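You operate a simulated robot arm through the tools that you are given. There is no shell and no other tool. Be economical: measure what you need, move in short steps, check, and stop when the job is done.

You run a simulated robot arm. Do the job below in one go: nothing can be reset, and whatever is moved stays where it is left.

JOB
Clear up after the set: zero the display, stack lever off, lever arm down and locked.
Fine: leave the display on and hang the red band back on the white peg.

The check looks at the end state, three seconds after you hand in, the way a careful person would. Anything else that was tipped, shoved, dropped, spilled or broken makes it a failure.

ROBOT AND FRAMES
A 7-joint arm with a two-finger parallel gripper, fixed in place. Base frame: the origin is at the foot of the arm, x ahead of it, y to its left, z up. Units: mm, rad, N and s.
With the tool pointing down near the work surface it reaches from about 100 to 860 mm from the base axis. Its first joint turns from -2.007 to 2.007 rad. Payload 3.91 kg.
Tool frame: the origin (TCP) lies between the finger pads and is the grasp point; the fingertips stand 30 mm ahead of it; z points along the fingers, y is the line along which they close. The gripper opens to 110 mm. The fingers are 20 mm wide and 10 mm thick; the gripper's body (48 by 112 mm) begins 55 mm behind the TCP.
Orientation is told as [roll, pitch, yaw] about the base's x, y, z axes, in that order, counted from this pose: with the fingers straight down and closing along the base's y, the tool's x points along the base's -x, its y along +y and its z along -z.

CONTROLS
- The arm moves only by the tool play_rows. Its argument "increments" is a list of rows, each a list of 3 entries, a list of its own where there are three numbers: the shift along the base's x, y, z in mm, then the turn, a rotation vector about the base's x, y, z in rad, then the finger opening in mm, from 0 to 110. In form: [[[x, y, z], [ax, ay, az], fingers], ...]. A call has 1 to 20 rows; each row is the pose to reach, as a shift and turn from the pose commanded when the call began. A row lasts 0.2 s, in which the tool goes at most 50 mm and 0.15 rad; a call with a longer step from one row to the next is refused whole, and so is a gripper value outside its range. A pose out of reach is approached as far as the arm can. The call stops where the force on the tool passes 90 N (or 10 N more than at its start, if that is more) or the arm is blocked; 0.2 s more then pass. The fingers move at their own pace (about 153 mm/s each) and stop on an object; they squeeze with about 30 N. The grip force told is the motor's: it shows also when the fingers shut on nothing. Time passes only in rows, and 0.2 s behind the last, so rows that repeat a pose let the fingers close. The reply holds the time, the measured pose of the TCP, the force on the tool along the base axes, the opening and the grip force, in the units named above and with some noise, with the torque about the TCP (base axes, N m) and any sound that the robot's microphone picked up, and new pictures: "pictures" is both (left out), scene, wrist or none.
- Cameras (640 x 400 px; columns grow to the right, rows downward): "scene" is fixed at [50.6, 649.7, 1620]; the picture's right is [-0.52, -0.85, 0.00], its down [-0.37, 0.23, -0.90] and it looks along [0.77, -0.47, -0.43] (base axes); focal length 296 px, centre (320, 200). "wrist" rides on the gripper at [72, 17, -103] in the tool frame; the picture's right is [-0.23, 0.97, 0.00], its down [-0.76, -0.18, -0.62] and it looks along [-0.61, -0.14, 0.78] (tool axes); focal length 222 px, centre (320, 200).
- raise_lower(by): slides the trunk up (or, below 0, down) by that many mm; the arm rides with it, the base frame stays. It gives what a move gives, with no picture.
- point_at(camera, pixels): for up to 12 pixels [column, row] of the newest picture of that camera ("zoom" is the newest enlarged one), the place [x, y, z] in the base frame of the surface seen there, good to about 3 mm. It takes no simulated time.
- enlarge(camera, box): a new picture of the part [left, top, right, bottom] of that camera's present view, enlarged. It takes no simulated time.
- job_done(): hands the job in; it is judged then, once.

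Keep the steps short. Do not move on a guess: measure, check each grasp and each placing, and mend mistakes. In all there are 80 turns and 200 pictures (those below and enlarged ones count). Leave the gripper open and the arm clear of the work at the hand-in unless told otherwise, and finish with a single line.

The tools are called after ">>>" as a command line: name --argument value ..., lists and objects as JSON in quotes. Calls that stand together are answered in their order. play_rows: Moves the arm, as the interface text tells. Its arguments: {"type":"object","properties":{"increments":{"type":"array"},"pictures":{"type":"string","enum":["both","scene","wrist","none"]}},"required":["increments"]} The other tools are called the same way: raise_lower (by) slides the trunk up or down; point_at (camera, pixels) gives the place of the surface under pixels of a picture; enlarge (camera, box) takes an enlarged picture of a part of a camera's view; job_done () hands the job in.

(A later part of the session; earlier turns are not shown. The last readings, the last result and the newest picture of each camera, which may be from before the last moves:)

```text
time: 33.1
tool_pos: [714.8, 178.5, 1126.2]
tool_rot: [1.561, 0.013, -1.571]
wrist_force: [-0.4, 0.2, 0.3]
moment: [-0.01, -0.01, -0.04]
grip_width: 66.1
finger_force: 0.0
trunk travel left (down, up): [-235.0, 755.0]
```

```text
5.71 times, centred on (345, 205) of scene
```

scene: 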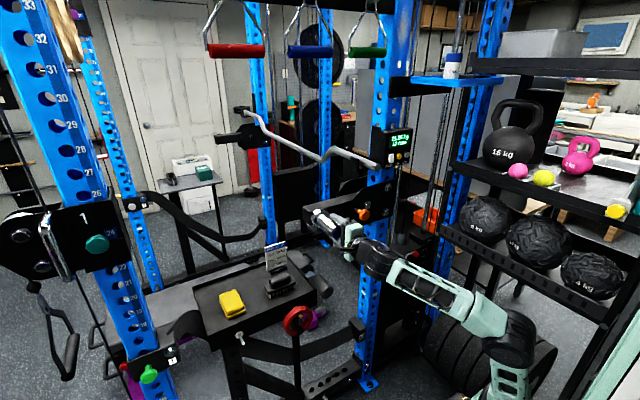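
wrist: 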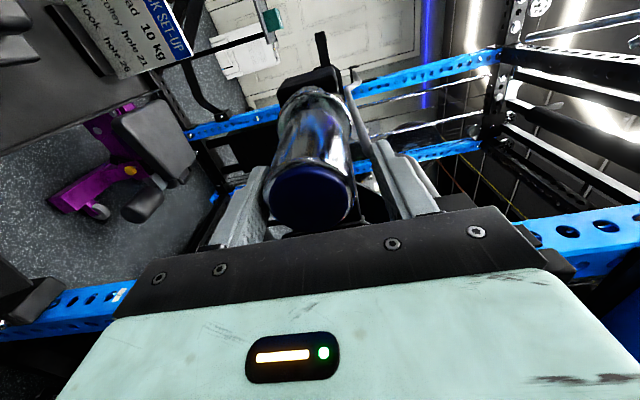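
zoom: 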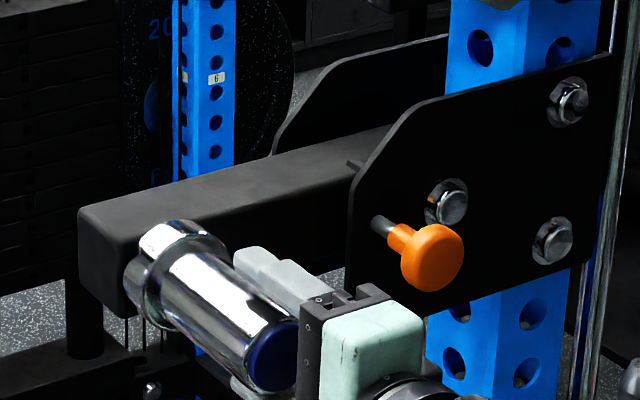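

The force is zero, so the arm rests at its stop and looks horizontal. I'll back out straight along −x with the fingers open wider.

>>> play_rows --increments '[[[0, 0, 0], [0, 0, 0], 76], [[-20, 0, 0], [0, 0, 0], 76], [[-40, 0, 0], [0, 0, 0], 76], [[-62, 0, 0], [0, 0, 0], 76], [[-62, 0, 0], [0, 0, 0], 76]]'

>>> enlarge --camera "scene" --box '[290, 170, 400, 240]'

```text
time: 34.3
tool_pos: [653.1, 176.7, 1125.5]
tool_rot: [1.561, 0.012, -1.573]
wrist_force: [-0.1, -0.7, 0.4]
moment: [0.01, 0.0, 0.01]
grip_width: 75.8
finger_force: 0.1
trunk travel left (down, up): [-235.0, 755.0]
```

scene: 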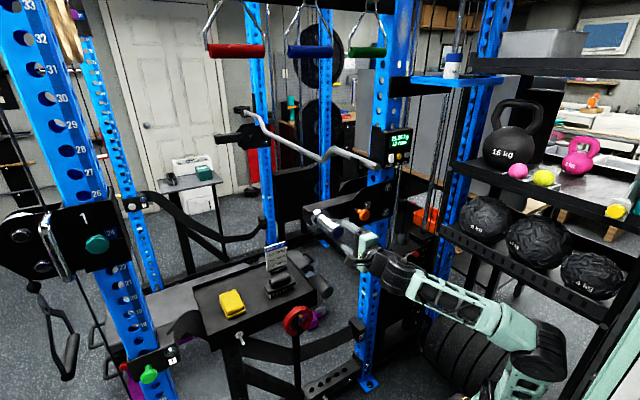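
wrist: 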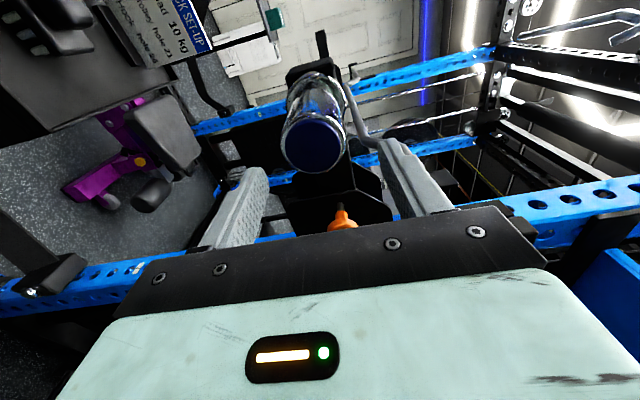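

```text
5.71 times, centred on (345, 205) of scene
```

zoom: 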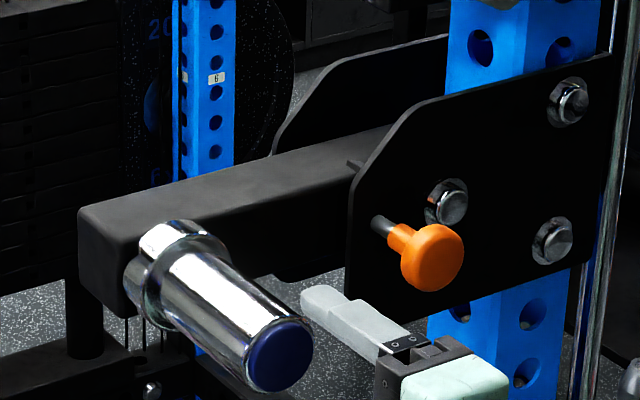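

Clear. Now to the knob: slide to y 41, z 1121, close the fingers, and push the pin in along +x, starting with the approach to x≈690 (tips 720).

>>> play_rows --increments '[[[0, -40, -2], [0, 0, 0], 40], [[0, -80, -4], [0, 0, 0], 0], [[0, -120, -4], [0, 0, 0], 0], [[10, -136, -4], [0, 0, 0], 0], [[35, -136, -4], [0, 0, 0], 0], [[35, -136, -4], [0, 0, 0], 0]]' --pictures "wrist"

```text
time: 35.7
tool_pos: [688.1, 43.6, 1120.6]
tool_rot: [1.565, 0.013, -1.57]
wrist_force: [0.2, -0.5, -0.1]
moment: [0.01, -0.03, 0.03]
grip_width: 0.0
finger_force: 30.3
trunk travel left (down, up): [-235.0, 755.0]
```

wrist: 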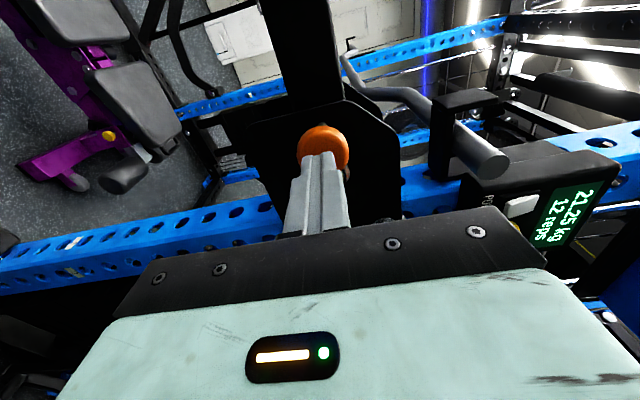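

The fingers line up with the knob. Pushing in slowly.

>>> play_rows --increments '[[[10, -2, 0], [0, 0, 0], 0], [[18, -2, 0], [0, 0, 0], 0], [[24, -2, 0], [0, 0, 0], 0], [[30, -2, 0], [0, 0, 0], 0], [[36, -2, 0], [0, 0, 0], 0], [[41, -2, 0], [0, 0, 0], 0], [[41, -2, 0], [0, 0, 0], 0]]' --pictures "wrist"

```text
time: 37.3
tool_pos: [730.5, 40.0, 1119.4]
tool_rot: [1.563, 0.014, -1.572]
wrist_force: [-0.3, 0.4, 0.0]
moment: [-0.03, 0.01, -0.01]
grip_width: 0.1
finger_force: 30.1
trunk travel left (down, up): [-235.0, 755.0]
```

wrist: 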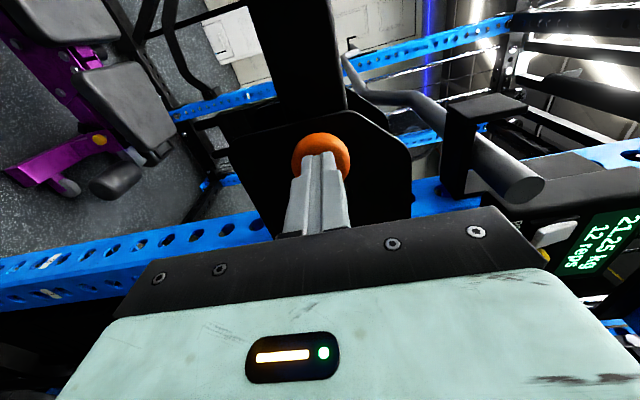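

No resistance so far. A few more mm until it seats.

>>> play_rows --increments '[[[3, 0, 0], [0, 0, 0], 0], [[6, 0, 0], [0, 0, 0], 0], [[9, 0, 0], [0, 0, 0], 0], [[12, 0, 0], [0, 0, 0], 0]]' --pictures "none"

>>> enlarge --camera "scene" --box '[290, 170, 400, 240]'

```text
time: 38.1
tool_pos: [733.5, 39.7, 1121.3]
tool_rot: [1.56, 0.009, -1.579]
wrist_force: [-91.1, -19.1, -17.7]
moment: [0.52, 0.48, -0.32]
grip_width: 0.0
finger_force: 30.0
trunk travel left (down, up): [-235.0, 755.0]
stopped in row 3: the force on the tool passed its limit at 98 N (the readings are from after the stop); the commanded pose is now the measured one
```

```text
5.71 times, centred on (345, 205) of scene
```

zoom: 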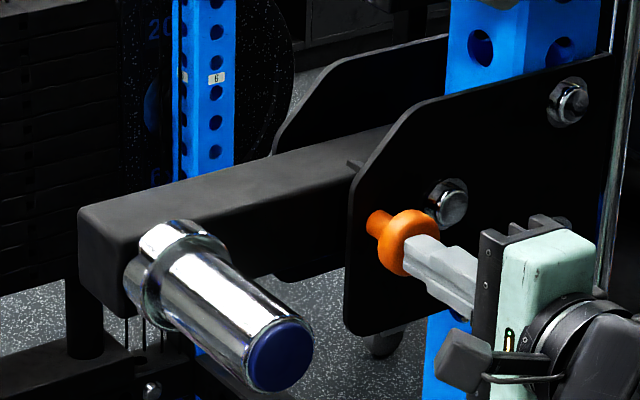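

The pin stopped hard with the knob flush at its seated depth, so it's locked in. Now I'll back off. I'll also measure what lies below and to the right before lowering to the stack lever.

>>> play_rows --increments '[[[-20, 0, 0], [0, 0, 0], 0], [[-50, 0, 0], [0, 0, 0], 0], [[-75, 0, 0], [0, 0, 0], 0]]' --pictures "scene"

>>> point_at --camera "scene" --pixels '[[450, 235], [500, 260], [580, 300], [480, 310], [530, 340], [540, 370], [440, 220], [470, 170], [416, 254], [402, 261], [410, 290], [400, 250]]'

>>> enlarge --camera "scene" --box '[290, 170, 400, 240]'

```text
time: 38.9
tool_pos: [670.1, 37.8, 1114.8]
tool_rot: [1.549, 0.01, -1.581]
wrist_force: [-0.6, -0.4, 0.3]
moment: [-0.03, 0.02, 0.01]
grip_width: 0.0
finger_force: 30.1
trunk travel left (down, up): [-235.0, 755.0]
```

scene: 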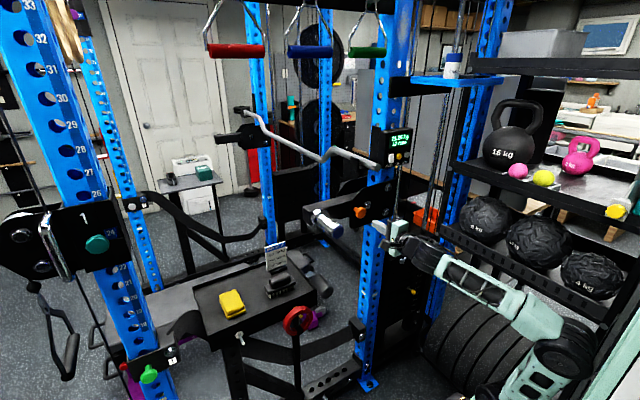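

```text
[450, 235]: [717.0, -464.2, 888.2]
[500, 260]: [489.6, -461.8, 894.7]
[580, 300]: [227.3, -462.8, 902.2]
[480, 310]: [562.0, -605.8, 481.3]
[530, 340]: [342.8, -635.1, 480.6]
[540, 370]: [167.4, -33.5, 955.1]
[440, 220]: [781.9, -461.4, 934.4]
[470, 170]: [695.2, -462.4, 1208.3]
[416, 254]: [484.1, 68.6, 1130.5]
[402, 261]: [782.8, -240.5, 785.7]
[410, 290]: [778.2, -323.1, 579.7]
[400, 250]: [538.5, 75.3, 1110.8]
```

```text
5.71 times, centred on (345, 205) of scene
```

zoom: 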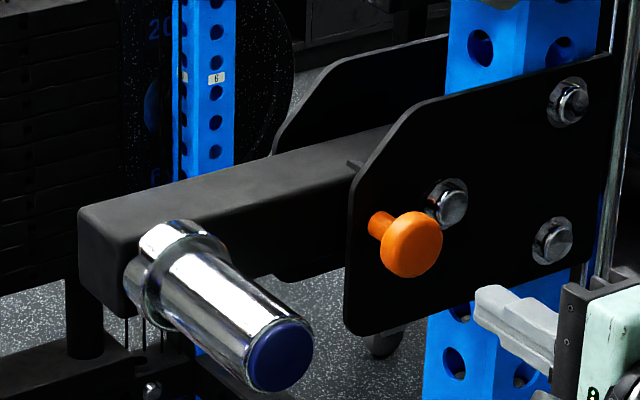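

Pin seated, lever arm horizontal. The shelf edge is at y≈−462, clear of the lever at y≈−279. Lowering the trunk 225 mm.

>>> raise_lower --by -225

>>> play_rows --increments '[[[-10, -40, 0], [0.01, 0, 0.005], 20], [[-10, -80, 0], [0.02, 0, 0.01], 60], [[-10, -120, 0], [0.02, 0, 0.01], 60], [[-10, -160, 0], [0.02, 0, 0.01], 60], [[-10, -200, 0], [0.02, 0, 0.01], 60], [[-10, -240, 0], [0.02, 0, 0.01], 60]]'

```text
time: 41.3
tool_pos: [670.0, 38.2, 889.5]
tool_rot: [1.549, 0.014, -1.574]
wrist_force: [0.4, -0.8, 0.0]
moment: [0.01, 0.0, 0.03]
grip_width: 0.1
finger_force: 29.8
trunk travel left (down, up): [-10.0, 980.0]
```

```text
time: 42.7
tool_pos: [667.2, -205.3, 891.4]
tool_rot: [1.552, 0.013, -1.566]
wrist_force: [-0.1, 0.2, 1.4]
moment: [0.02, 0.09, 0.0]
grip_width: 59.9
finger_force: 0.1
out of reach, approached as far as the arm can: row 2, 3, 4, 5, 6
trunk travel left (down, up): [-10.0, 980.0]
```

scene: 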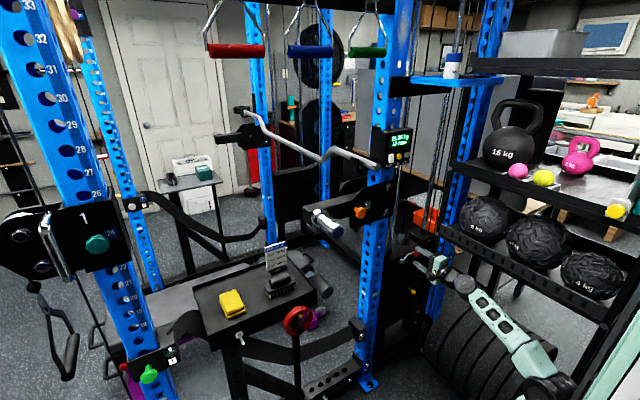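
wrist: 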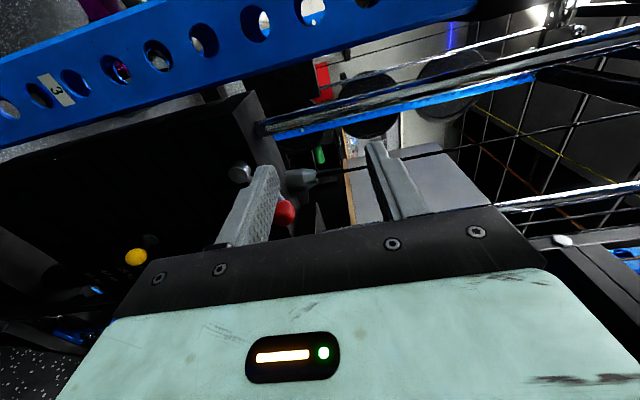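

The lever's red knob is visible at wrist (284,211). I'll look for on/off markings before turning it.

>>> enlarge --camera "scene" --box '[385, 235, 445, 272]'

>>> enlarge --camera "wrist" --box '[60, 130, 320, 290]'

>>> point_at --camera "wrist" --pixels '[[284, 211], [240, 172], [136, 257], [190, 200], [300, 178]]'

```text
10.67 times, centred on (415, 254) of scene
```

zoom: 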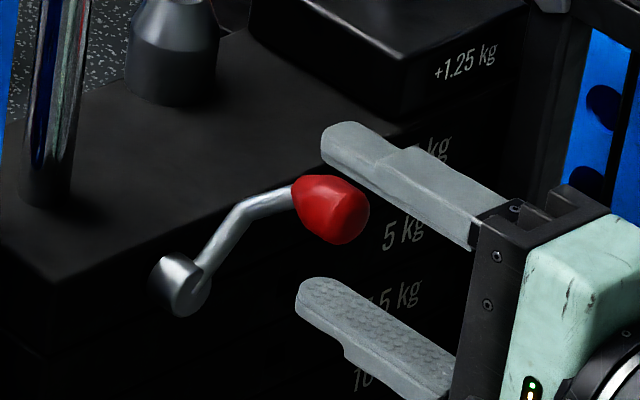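

```text
2.46 times, centred on (190, 210) of wrist
```

zoom: 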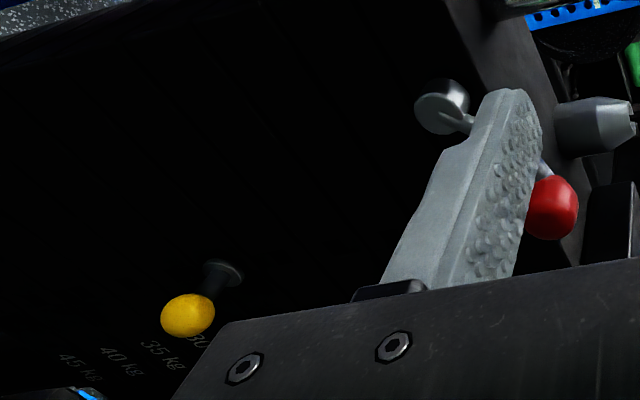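

```text
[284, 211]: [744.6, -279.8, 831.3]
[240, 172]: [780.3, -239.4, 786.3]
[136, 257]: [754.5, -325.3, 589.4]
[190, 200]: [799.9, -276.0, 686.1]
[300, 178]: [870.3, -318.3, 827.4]
```

Knob at (744, −280, 831), shaft boss at (780, −240, 786). It points up toward the "+1.25 kg" block, and 21.25 kg means the add-on is engaged. The display will tell me when it's off. Moving in front of the knob now.

>>> play_rows --increments '[[[15, -10, -10], [0.01, 0, 0], 56], [[20, -30, -25], [0.02, -0.01, 0], 56], [[22, -55, -45], [0.02, -0.01, 0], 56], [[22, -75, -63], [0.02, -0.01, 0], 56], [[22, -75, -63], [0.02, -0.01, 0], 56]]'

```text
time: 43.9
tool_pos: [689.4, -280.7, 829.7]
tool_rot: [1.567, 0.053, -1.562]
wrist_force: [0.1, 1.0, -0.3]
moment: [0.01, -0.03, -0.01]
grip_width: 56.1
finger_force: 0.1
trunk travel left (down, up): [-10.0, 980.0]
```

scene: 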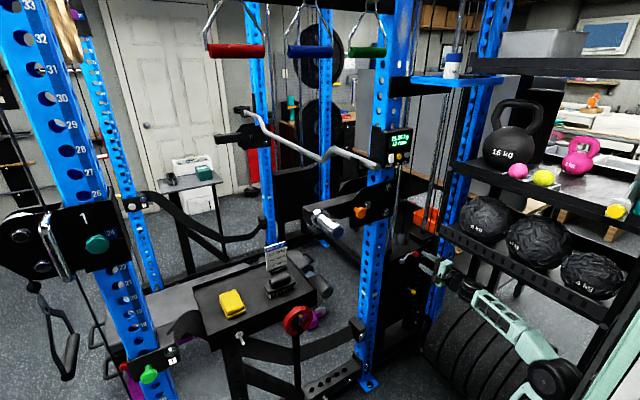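
wrist: 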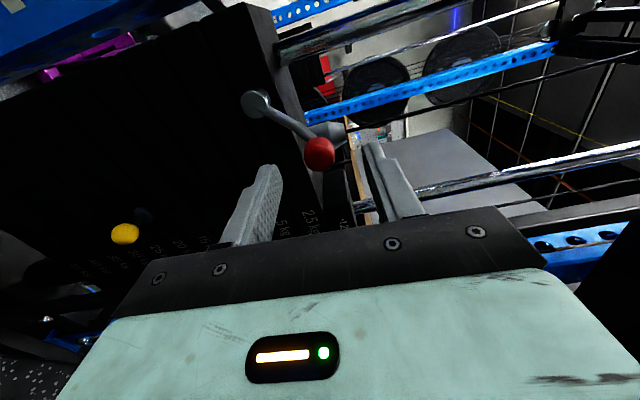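

The knob is lined up between the fingers. Forward 45 mm, then close.

>>> play_rows --increments '[[[20, 1, 0], [-0.0, 0, 0], 50], [[44, 1, -1], [0, 0, 0], 50], [[44, 1, -1], [0, 0, 0], 30], [[44, 1, -1], [0, 0, 0], 10], [[44, 1, -1], [0, 0, 0], 10]]'

>>> enlarge --camera "scene" --box '[385, 235, 445, 272]'

```text
time: 45.1
tool_pos: [733.9, -278.5, 828.1]
tool_rot: [1.568, 0.052, -1.563]
wrist_force: [1.4, -0.4, -0.7]
moment: [0.05, -0.03, 0.17]
grip_width: 25.1
finger_force: 45.7
trunk travel left (down, up): [-10.0, 980.0]
```

scene: 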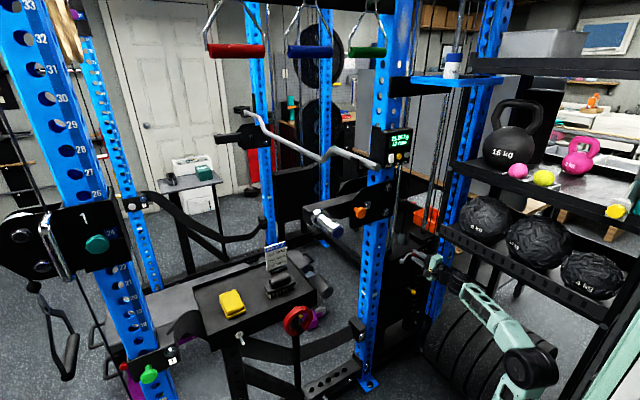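
wrist: 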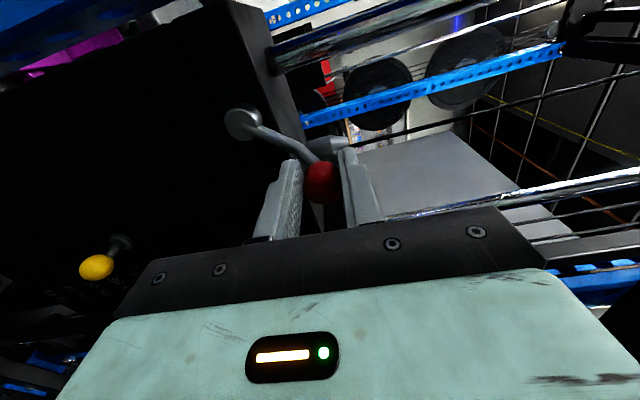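

```text
10.67 times, centred on (415, 254) of scene
```

zoom: 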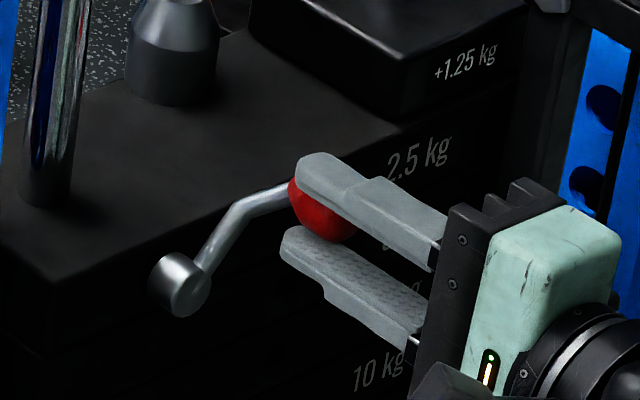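

Gripped at 25 mm. I'll test the turn direction with a 7 mm nudge along the arc toward −y/down and read the resistance.

>>> play_rows --increments '[[[0, -2.5, -2], [0, 0, 0], 10], [[0, -5, -5], [0, 0, 0], 10], [[0, -5, -5], [0, 0, 0], 10]]' --pictures "none"

```text
time: 45.9
tool_pos: [733.8, -281.2, 824.9]
tool_rot: [1.57, 0.051, -1.56]
wrist_force: [20.5, 8.0, 19.8]
moment: [0.13, -0.44, 0.47]
grip_width: 24.9
finger_force: 45.4
trunk travel left (down, up): [-10.0, 980.0]
```

There's resistance of about 20 N that way. I'll go back and test the other direction (up and toward +y).

>>> play_rows --increments '[[[0, 5, 5], [0, 0, 0], 10], [[0, 8, 8], [0, 0, 0], 10], [[0, 11, 9], [0, 0, 0], 10], [[0, 11, 9], [0, 0, 0], 10]]' --pictures "none"

```text
time: 46.9
tool_pos: [732.5, -274.5, 830.9]
tool_rot: [1.566, 0.053, -1.567]
wrist_force: [11.0, -7.8, -4.9]
moment: [-0.44, 0.32, -0.64]
grip_width: 25.0
finger_force: 44.6
trunk travel left (down, up): [-10.0, 980.0]
```

It moves more freely this way. Following the arc to vertical.

>>> play_rows --increments '[[[0, 3, 3], [0, 0, 0], 10], [[0, 7.5, 5], [0, 0, 0], 10], [[0, 12.4, 7], [0, 0, 0], 10], [[0, 17, 9], [0, 0, 0], 10], [[0, 22.3, 10], [0, 0, 0], 10], [[0, 22.3, 10], [0, 0, 0], 10]]'

>>> enlarge --camera "scene" --box '[385, 235, 445, 272]'

>>> enlarge --camera "scene" --box '[380, 130, 420, 165]'

```text
time: 48.3
tool_pos: [733.1, -250.8, 841.4]
tool_rot: [1.566, 0.053, -1.564]
wrist_force: [-20.4, 2.6, -21.7]
moment: [0.08, 0.69, -0.33]
grip_width: 23.0
finger_force: 45.0
trunk travel left (down, up): [-10.0, 980.0]
```

scene: 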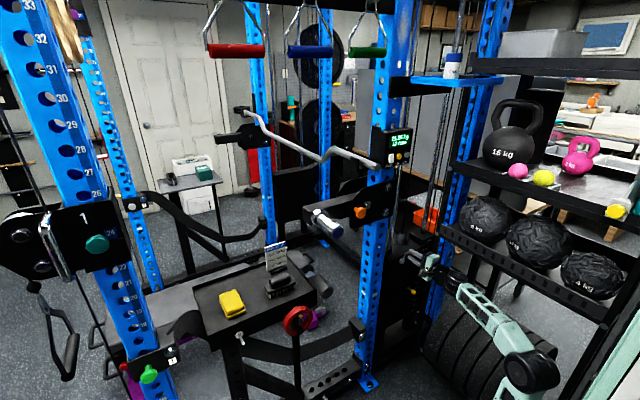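
wrist: 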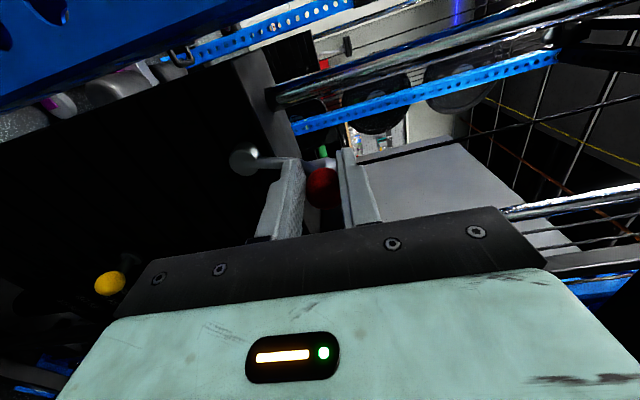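

```text
10.67 times, centred on (415, 254) of scene
```

zoom: 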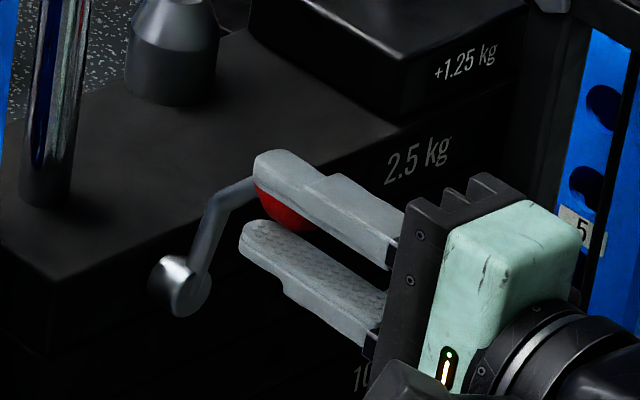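

```text
11.43 times, centred on (400, 148) of scene
```

zoom: 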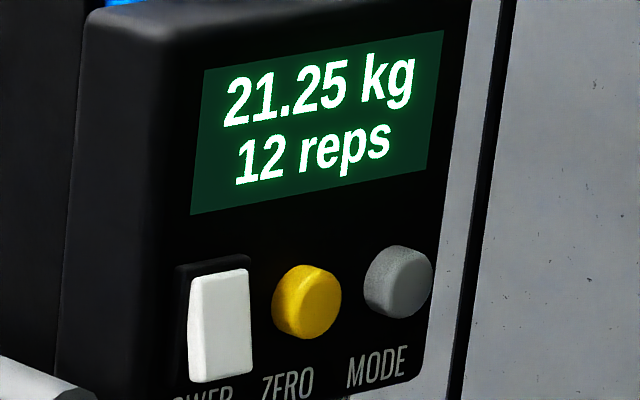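

The lever turns freely this way. Continuing past vertical to the other side.

>>> play_rows --increments '[[[0, 5, -1], [0, 0, 0], 10], [[0, 10, -2], [0, 0, 0], 10], [[0, 15, -2], [0, 0, 0], 10], [[0, 20.4, -3], [0, 0, 0], 10], [[0, 25, -4], [0, 0, 0], 10], [[0, 30.3, -6], [0, 0, 0], 10], [[0, 30.3, -6], [0, 0, 0], 10]]' --pictures "none"

>>> enlarge --camera "scene" --box '[385, 235, 445, 272]'

>>> enlarge --camera "scene" --box '[380, 130, 420, 165]'

```text
time: 49.9
tool_pos: [732.9, -220.7, 835.2]
tool_rot: [1.568, 0.051, -1.564]
wrist_force: [-0.4, 0.0, 0.3]
moment: [0.01, 0.0, -0.03]
grip_width: 10.0
finger_force: 0.2
trunk travel left (down, up): [-10.0, 980.0]
```

```text
10.67 times, centred on (415, 254) of scene
```

zoom: 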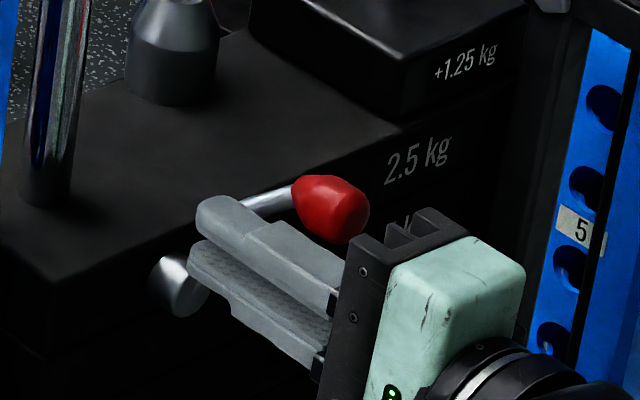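

```text
11.43 times, centred on (400, 148) of scene
```

zoom: 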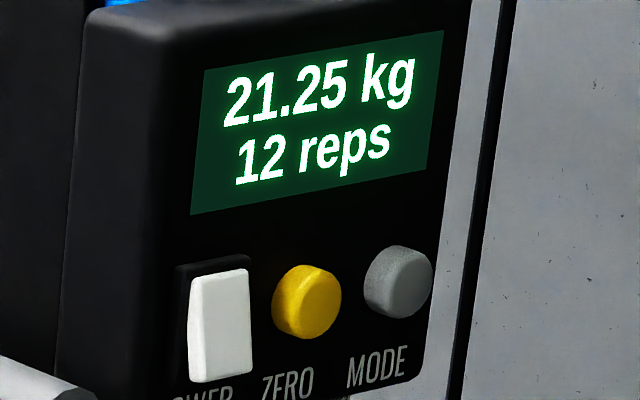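

The knob slipped out and the lever sprang back over its detent. Pinching isn't enough, so I'll push it with the side of the closed fingers from the −y side. First back out and go around.

>>> play_rows --increments '[[[-25, 0, 0], [0, 0, 0], 10], [[-46, 0, 0], [0, 0, 0], 0], [[-46, -45, -4], [0, 0, 0], 0], [[-46, -86, -7], [0, 0, 0], 0], [[-46, -86, -7], [0, 0, 0], 0]]'

```text
time: 51.1
tool_pos: [687.3, -306.7, 827.9]
tool_rot: [1.567, 0.054, -1.563]
wrist_force: [-1.1, -0.5, 0.5]
moment: [-0.01, -0.01, 0.0]
grip_width: 0.0
finger_force: 29.7
trunk travel left (down, up): [-10.0, 980.0]
```

scene: 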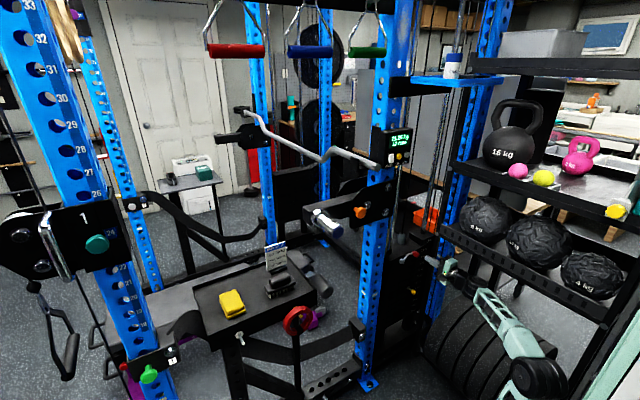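
wrist: 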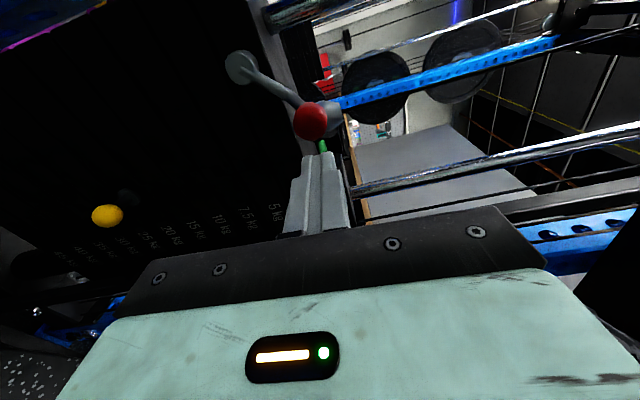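

Forward on the −y side of the knob, then sweep it along the arc toward +y.

>>> play_rows --increments '[[[25, 0, 0], [0, 0, 0], 0], [[47, 0, 0], [0, 0, 0], 0], [[47, 8, 2], [0, 0, 0], 0], [[47, 15, 7], [0, 0, 0], 0], [[47, 20, 9], [0, 0, 0], 0], [[47, 25, 11], [0, 0, 0], 0], [[47, 30, 12], [0, 0, 0], 0], [[47, 35, 14], [0, 0, 0], 0], [[47, 40, 15], [0, 0, 0], 0], [[47, 45, 15], [0, 0, 0], 0], [[47, 45, 15], [0, 0, 0], 0]]' --pictures "none"

>>> enlarge --camera "scene" --box '[385, 235, 445, 272]'

```text
time: 53.5
tool_pos: [733.5, -260.6, 844.7]
tool_rot: [1.568, 0.053, -1.564]
wrist_force: [-0.3, 0.0, -0.4]
moment: [-0.03, 0.0, 0.0]
grip_width: 0.1
finger_force: 29.9
trunk travel left (down, up): [-10.0, 980.0]
```

```text
10.67 times, centred on (415, 254) of scene
```

zoom: 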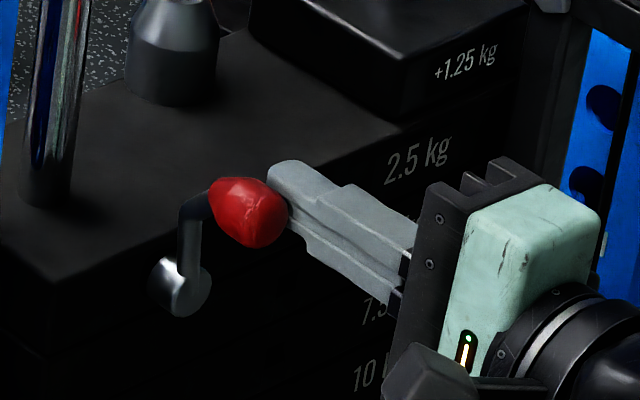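

The lever is at vertical and the push is steady. Continuing over.

>>> play_rows --increments '[[[0, 5, 0], [0, 0, 0], 0], [[0, 10, -1], [0, 0, 0], 0], [[0, 15, -3], [0, 0, 0], 0], [[0, 20, -5], [0, 0, 0], 0], [[0, 25, -8], [0, 0, 0], 0], [[0, 30, -11], [0, 0, 0], 0], [[0, 34, -14], [0, 0, 0], 0]]' --pictures "none"

>>> enlarge --camera "scene" --box '[385, 235, 445, 272]'

>>> enlarge --camera "scene" --box '[380, 130, 420, 165]'

```text
time: 55.1
tool_pos: [732.9, -228.5, 830.6]
tool_rot: [1.567, 0.053, -1.564]
wrist_force: [0.1, -0.7, 0.2]
moment: [-0.03, -0.02, 0.0]
grip_width: 0.0
finger_force: 29.9
trunk travel left (down, up): [-10.0, 980.0]
```

```text
10.67 times, centred on (415, 254) of scene
```

zoom: 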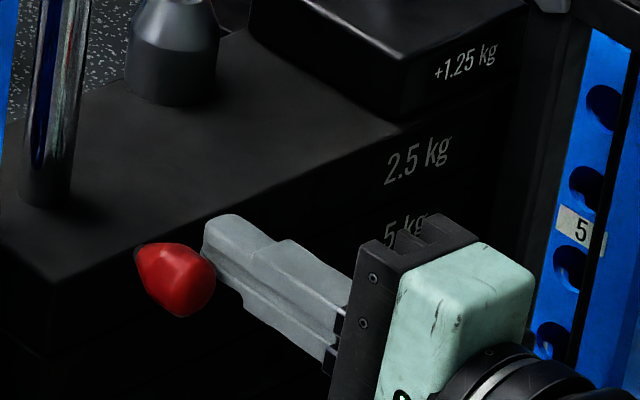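

```text
11.43 times, centred on (400, 148) of scene
```

zoom: 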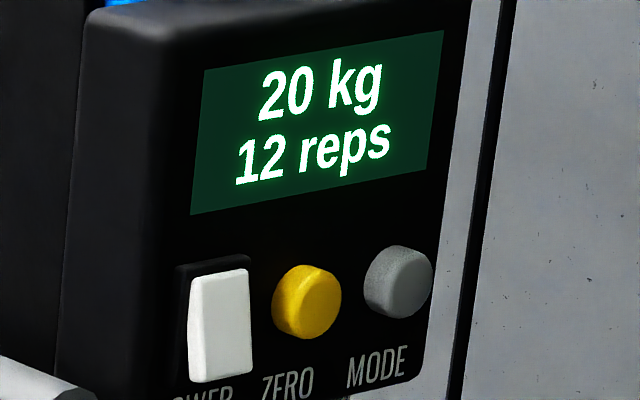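

The display now reads 20 kg, so the add-on is off. A light further push will make sure the lever is fully at its stop.

>>> play_rows --increments '[[[0, 5, -4], [0, 0, 0], 0], [[0, 9, -8], [0, 0, 0], 0], [[0, 13, -12], [0, 0, 0], 0]]' --pictures "wrist"

>>> enlarge --camera "scene" --box '[385, 235, 445, 272]'

```text
time: 55.9
tool_pos: [732.2, -221.9, 819.4]
tool_rot: [1.569, 0.053, -1.575]
wrist_force: [-1.2, -29.8, 8.3]
moment: [0.13, -0.26, -0.79]
grip_width: 0.0
finger_force: 29.7
trunk travel left (down, up): [-10.0, 980.0]
```

wrist: 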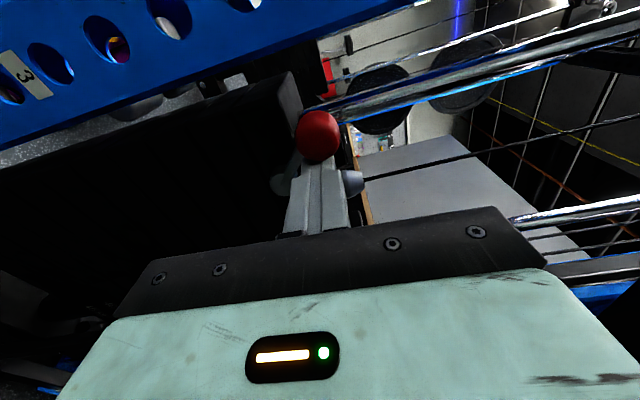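

```text
10.67 times, centred on (415, 254) of scene
```

zoom: 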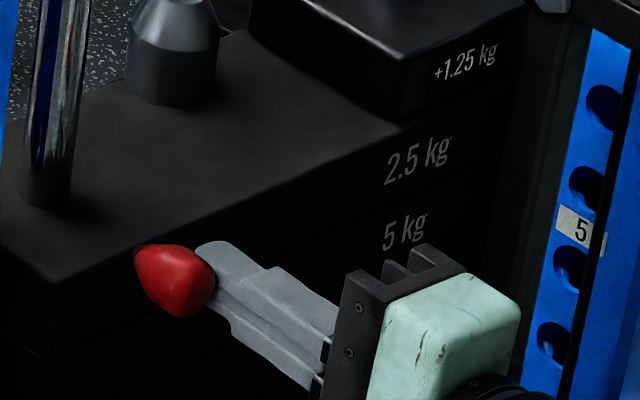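

The lever is firmly at its off stop (30 N). I'll back out, then travel in front of the rack toward the band, keeping x ≤ 690.

>>> play_rows --increments '[[[0, -8, 2], [0, 0, 0], 0], [[-25, -10, 5], [0, 0, 0], 0], [[-50, -10, 10], [0, 0, 0], 0], [[-50, 30, 20], [0, 0, 0], 40], [[-50, 80, 20], [0, 0, 0], 40], [[-50, 130, 20], [0, 0, 0], 40], [[-50, 180, 20], [0, 0, 0], 40], [[-50, 230, 20], [0, 0, 0], 40], [[-50, 280, 20], [0, 0, 0], 40], [[-50, 330, 20], [0, 0, 0], 40], [[-55, 380, 20], [0, 0, 0], 40], [[-60, 420, 20], [0, 0, 0], 40]]'

>>> enlarge --camera "scene" --box '[385, 235, 445, 272]'

```text
refused: row 11 steps farther than a row can; nothing moved
```

```text
10.67 times, centred on (415, 254) of scene
```

zoom: 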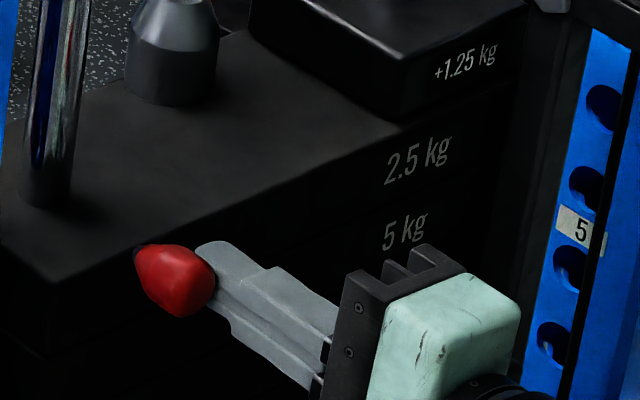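

That was refused because one step was slightly too long. Same path with shorter steps.

>>> play_rows --increments '[[[0, -8, 2], [0, 0, 0], 0], [[-25, -10, 5], [0, 0, 0], 0], [[-50, -10, 10], [0, 0, 0], 0], [[-50, 30, 20], [0, 0, 0], 40], [[-50, 75, 20], [0, 0, 0], 40], [[-50, 120, 20], [0, 0, 0], 40], [[-50, 165, 20], [0, 0, 0], 40], [[-50, 210, 20], [0, 0, 0], 40], [[-50, 255, 20], [0, 0, 0], 40], [[-52, 300, 20], [0, 0, 0], 40], [[-55, 345, 20], [0, 0, 0], 40], [[-58, 390, 20], [0, 0, 0], 40], [[-60, 420, 20], [0, 0, 0], 40]]'

>>> enlarge --camera "scene" --box '[385, 235, 445, 272]'

```text
time: 58.7
tool_pos: [672.3, 205.1, 837.4]
tool_rot: [1.566, 0.051, -1.564]
wrist_force: [1.0, 0.8, -0.8]
moment: [0.03, -0.01, -0.03]
grip_width: 39.9
finger_force: 0.1
out of reach, approached as far as the arm can: row 6, 7, 8
trunk travel left (down, up): [-10.0, 980.0]
```

scene: 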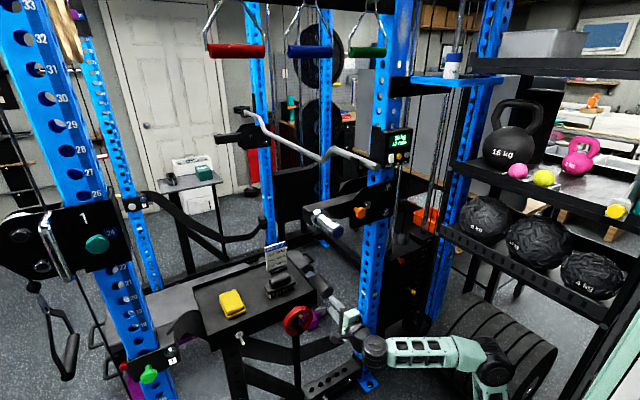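
wrist: 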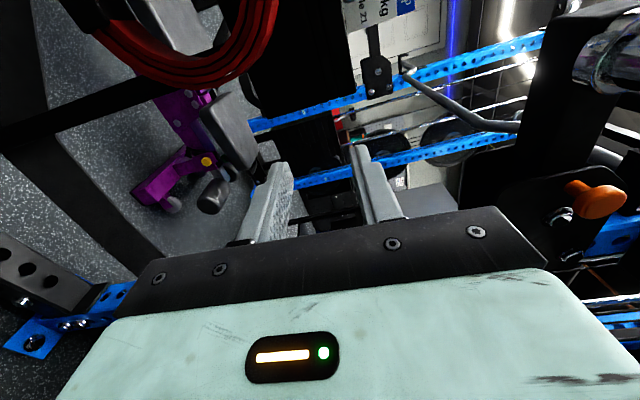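

```text
10.67 times, centred on (415, 254) of scene
```

zoom: 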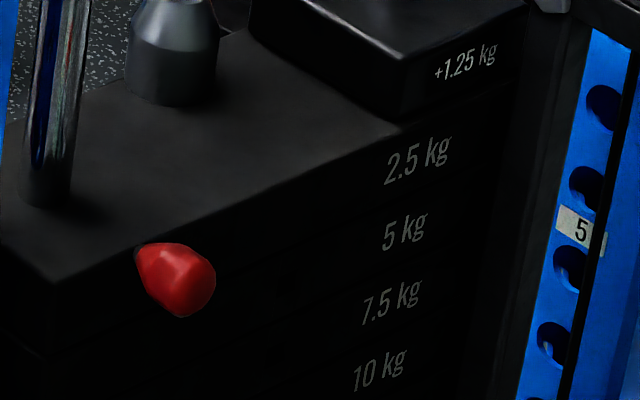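

The lever holds at off. Now moving in front of the band (y≈330), tips kept at x<690.

>>> play_rows --increments '[[[-20, 10, 0], [0, 0, 0], 40], [[-30, 50, -5], [0, 0, 0], 40], [[-30, 90, -10], [0, 0, 0], 40], [[-30, 120, -15], [0, 0, 0], 40], [[-30, 120, -15], [0, 0, 0], 40]]'

>>> enlarge --camera "wrist" --box '[160, 0, 480, 200]'

>>> enlarge --camera "scene" --box '[225, 295, 345, 370]'

```text
time: 59.9
tool_pos: [646.2, 327.4, 821.7]
tool_rot: [1.567, 0.051, -1.563]
wrist_force: [0.8, -0.5, 0.3]
moment: [0.01, -0.02, -0.03]
grip_width: 40.0
finger_force: 0.1
trunk travel left (down, up): [-10.0, 980.0]
```

scene: 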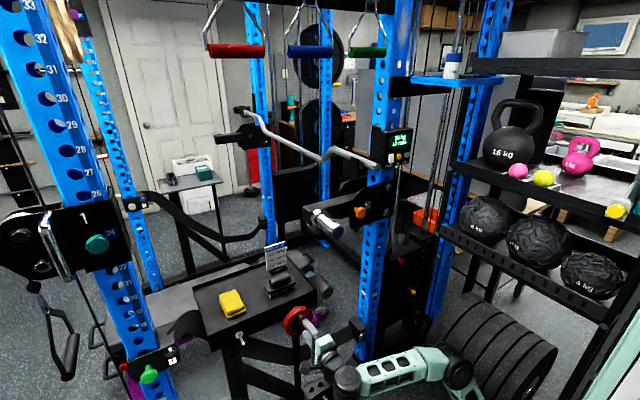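
wrist: 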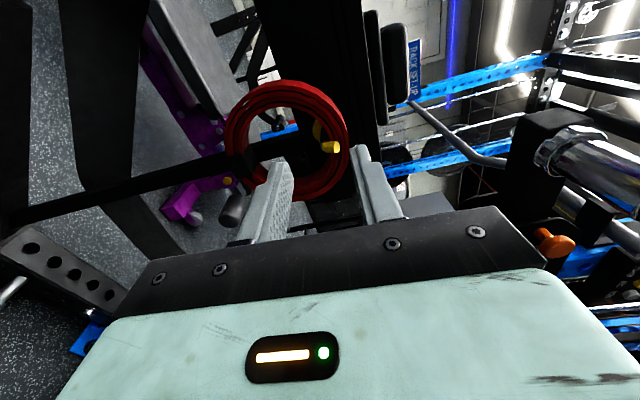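

```text
2.00 times, centred on (320, 100) of wrist
```

zoom: 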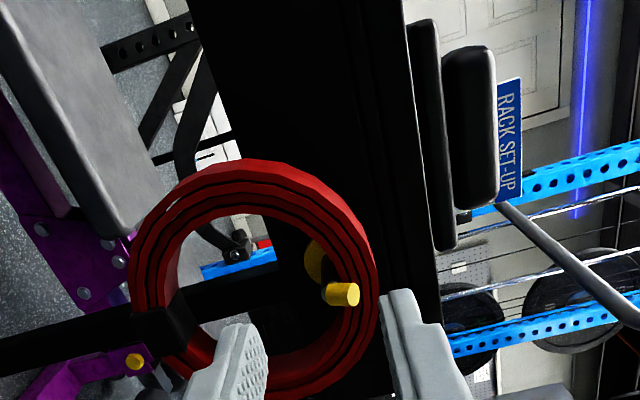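

```text
5.33 times, centred on (285, 332) of scene
```

zoom: 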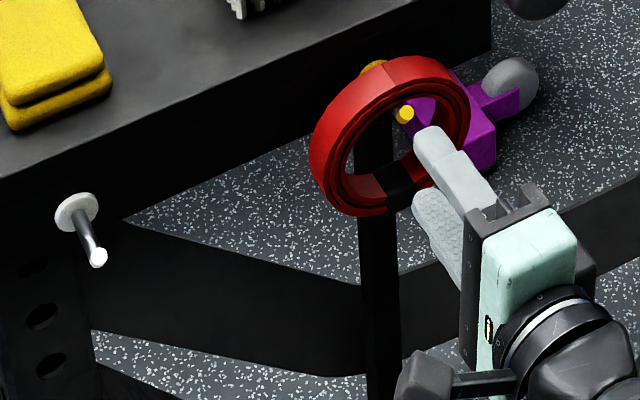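

The red coil hangs on a yellow peg; it has a black tie at its bottom, and a black post stands behind it. Measuring ring and peg geometry.

>>> point_at --camera "wrist" --pixels '[[330, 147], [341, 147], [317, 131], [234, 140], [243, 165], [344, 150], [282, 84], [290, 101], [320, 185], [252, 130], [345, 125], [255, 95]]'

>>> point_at --camera "scene" --pixels '[[239, 334], [237, 331], [243, 343], [241, 339], [303, 307], [296, 306], [286, 327], [297, 334], [306, 327], [312, 322], [250, 322], [270, 312]]'

```text
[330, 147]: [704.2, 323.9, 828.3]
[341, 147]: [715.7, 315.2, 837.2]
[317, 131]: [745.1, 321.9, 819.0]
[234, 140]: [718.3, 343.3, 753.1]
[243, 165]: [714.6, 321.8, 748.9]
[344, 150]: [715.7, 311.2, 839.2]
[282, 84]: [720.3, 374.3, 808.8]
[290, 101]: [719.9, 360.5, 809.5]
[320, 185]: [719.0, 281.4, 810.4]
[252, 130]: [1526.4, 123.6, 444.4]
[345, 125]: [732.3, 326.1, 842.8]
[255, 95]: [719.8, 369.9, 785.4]
```

```text
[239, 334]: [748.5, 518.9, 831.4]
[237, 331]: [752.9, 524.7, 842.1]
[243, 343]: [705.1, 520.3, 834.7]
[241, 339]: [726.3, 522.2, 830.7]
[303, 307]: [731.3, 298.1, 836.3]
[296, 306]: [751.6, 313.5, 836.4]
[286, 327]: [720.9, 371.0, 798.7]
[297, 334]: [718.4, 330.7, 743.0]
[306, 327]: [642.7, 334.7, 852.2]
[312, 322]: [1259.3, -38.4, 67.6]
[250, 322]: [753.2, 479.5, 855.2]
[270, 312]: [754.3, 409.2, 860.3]
```

Ring: front face x≈719, centre (y 322, z ≈795), outer radius ≈50. Yellow peg at z≈828, tips at x 704. White peg at y≈520, nearly the same height. I'll grip the ring's upper-left rim at 35°, with the fingers closing radially, so I roll the tool about x by −1.0 and move to (646, 358, 817).

>>> play_rows --increments '[[[0, 4, -1], [-0.145, 0, 0], 44], [[0, 9, -1], [-0.29, 0, 0], 44], [[0, 13, -2], [-0.435, 0, 0], 44], [[0, 18, -2], [-0.58, 0, 0], 44], [[0, 22, -3], [-0.725, 0, 0], 44], [[0, 27, -4], [-0.87, 0, 0], 44], [[0, 31, -5], [-1.01, 0, 0], 44], [[0, 31, -5], [-1.01, 0, 0], 44]]'

```text
time: 61.7
tool_pos: [643.7, 357.0, 818.4]
tool_rot: [1.556, -0.96, -1.558]
wrist_force: [-0.1, 0.7, 0.0]
moment: [-0.02, 0.01, 0.02]
grip_width: 44.1
finger_force: 0.0
trunk travel left (down, up): [-10.0, 980.0]
```

scene: 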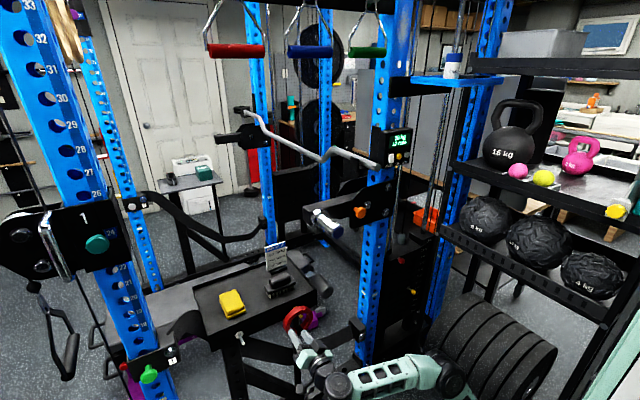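
wrist: 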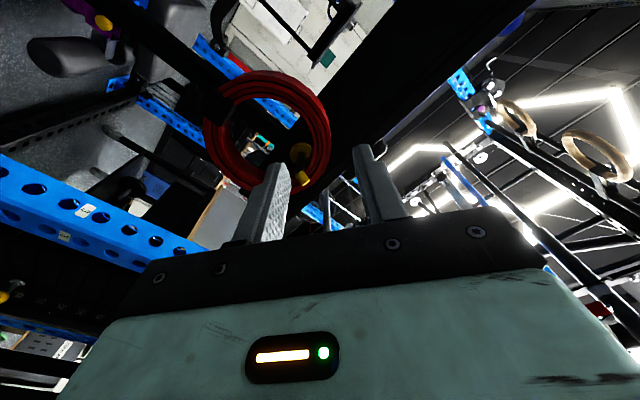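

Oriented as wanted. Forward 40 mm, stopping just short of the ring's face, to check alignment.

>>> play_rows --increments '[[[20, 0, -1], [0, 0, 0], 44], [[40, 0, -1], [0, 0, 0], 44], [[40, 0, -1], [0, 0, 0], 44]]'

>>> enlarge --camera "wrist" --box '[180, 50, 440, 230]'

>>> enlarge --camera "scene" --box '[265, 295, 335, 345]'

```text
time: 62.5
tool_pos: [685.6, 356.7, 817.2]
tool_rot: [1.557, -0.959, -1.557]
wrist_force: [0.0, 0.0, -0.3]
moment: [0.01, -0.01, 0.02]
grip_width: 44.0
finger_force: 0.0
trunk travel left (down, up): [-10.0, 980.0]
```

scene: 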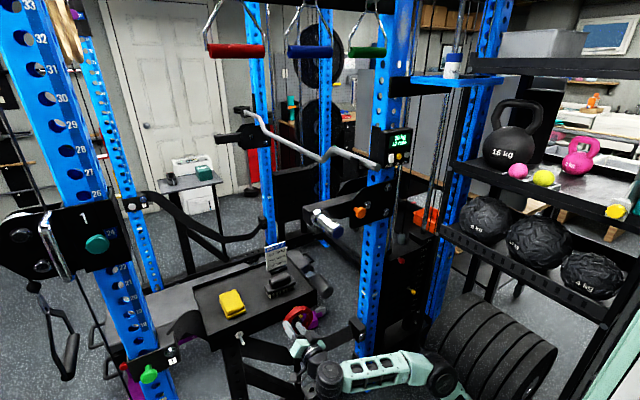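
wrist: 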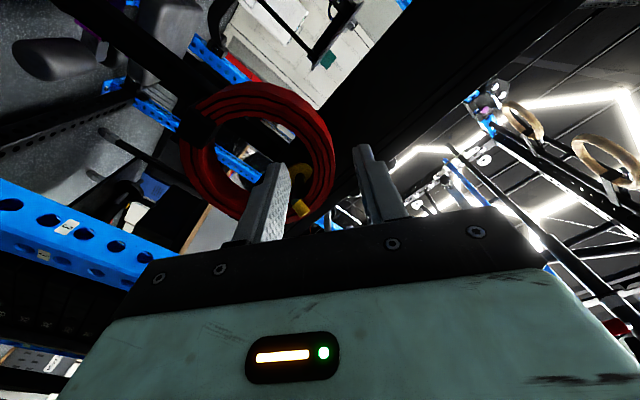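

```text
2.22 times, centred on (310, 140) of wrist
```

zoom: 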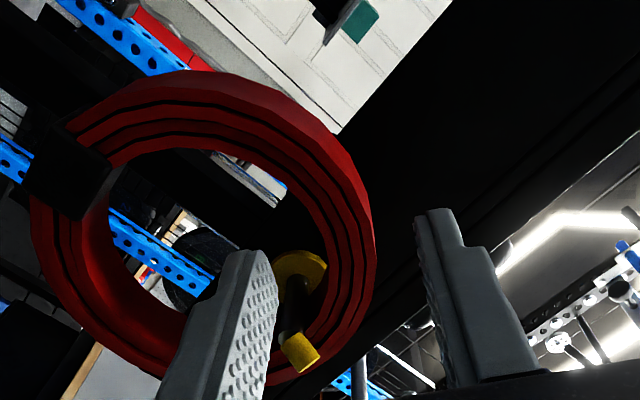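

```text
8.00 times, centred on (300, 320) of scene
```

zoom: 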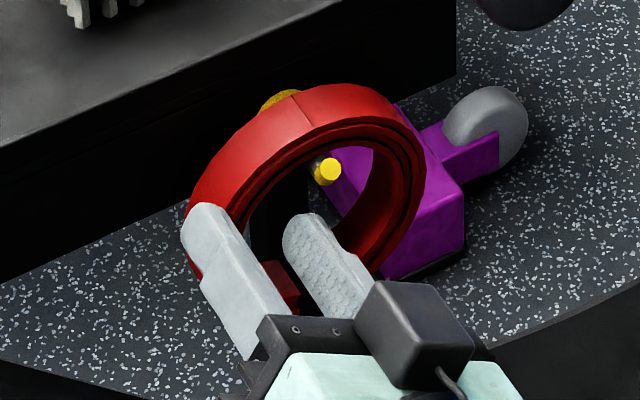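

The rim sits between the two fingers, with the inner finger beside the yellow peg. Forward 25 mm (tips ≈740, tray face 753), then close.

>>> play_rows --increments '[[[12, 0, 0], [0, 0, 0], 44], [[25, 0, 0], [0, 0, 0], 44], [[25, 0, 0], [0, 0, 0], 26], [[25, 0, 0], [0, 0, 0], 6], [[25, 0, 0], [0, 0, 0], 6]]'

>>> enlarge --camera "scene" --box '[265, 295, 335, 345]'

```text
time: 63.7
tool_pos: [710.4, 356.3, 817.5]
tool_rot: [1.556, -0.957, -1.557]
wrist_force: [-0.2, 0.3, -1.4]
moment: [0.08, 0.02, -0.05]
grip_width: 15.7
finger_force: 29.9
trunk travel left (down, up): [-10.0, 980.0]
```

scene: 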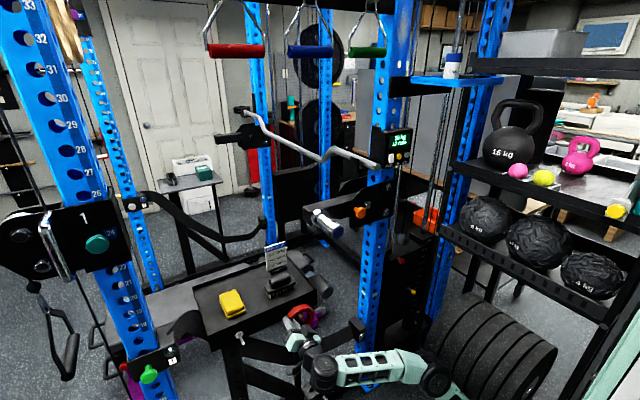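
wrist: 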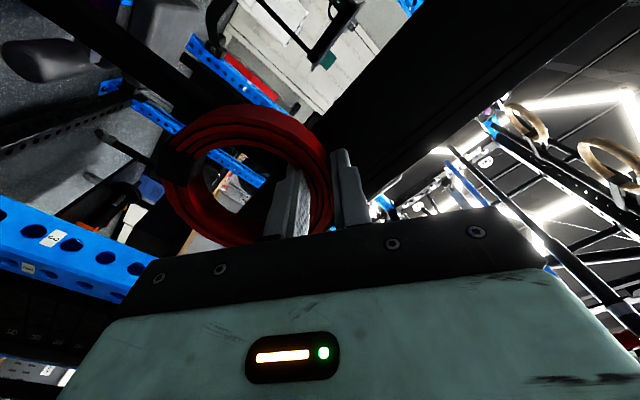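

```text
8.00 times, centred on (300, 320) of scene
```

zoom: 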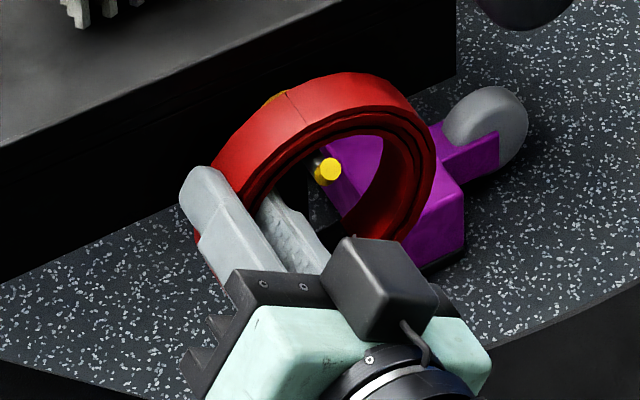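

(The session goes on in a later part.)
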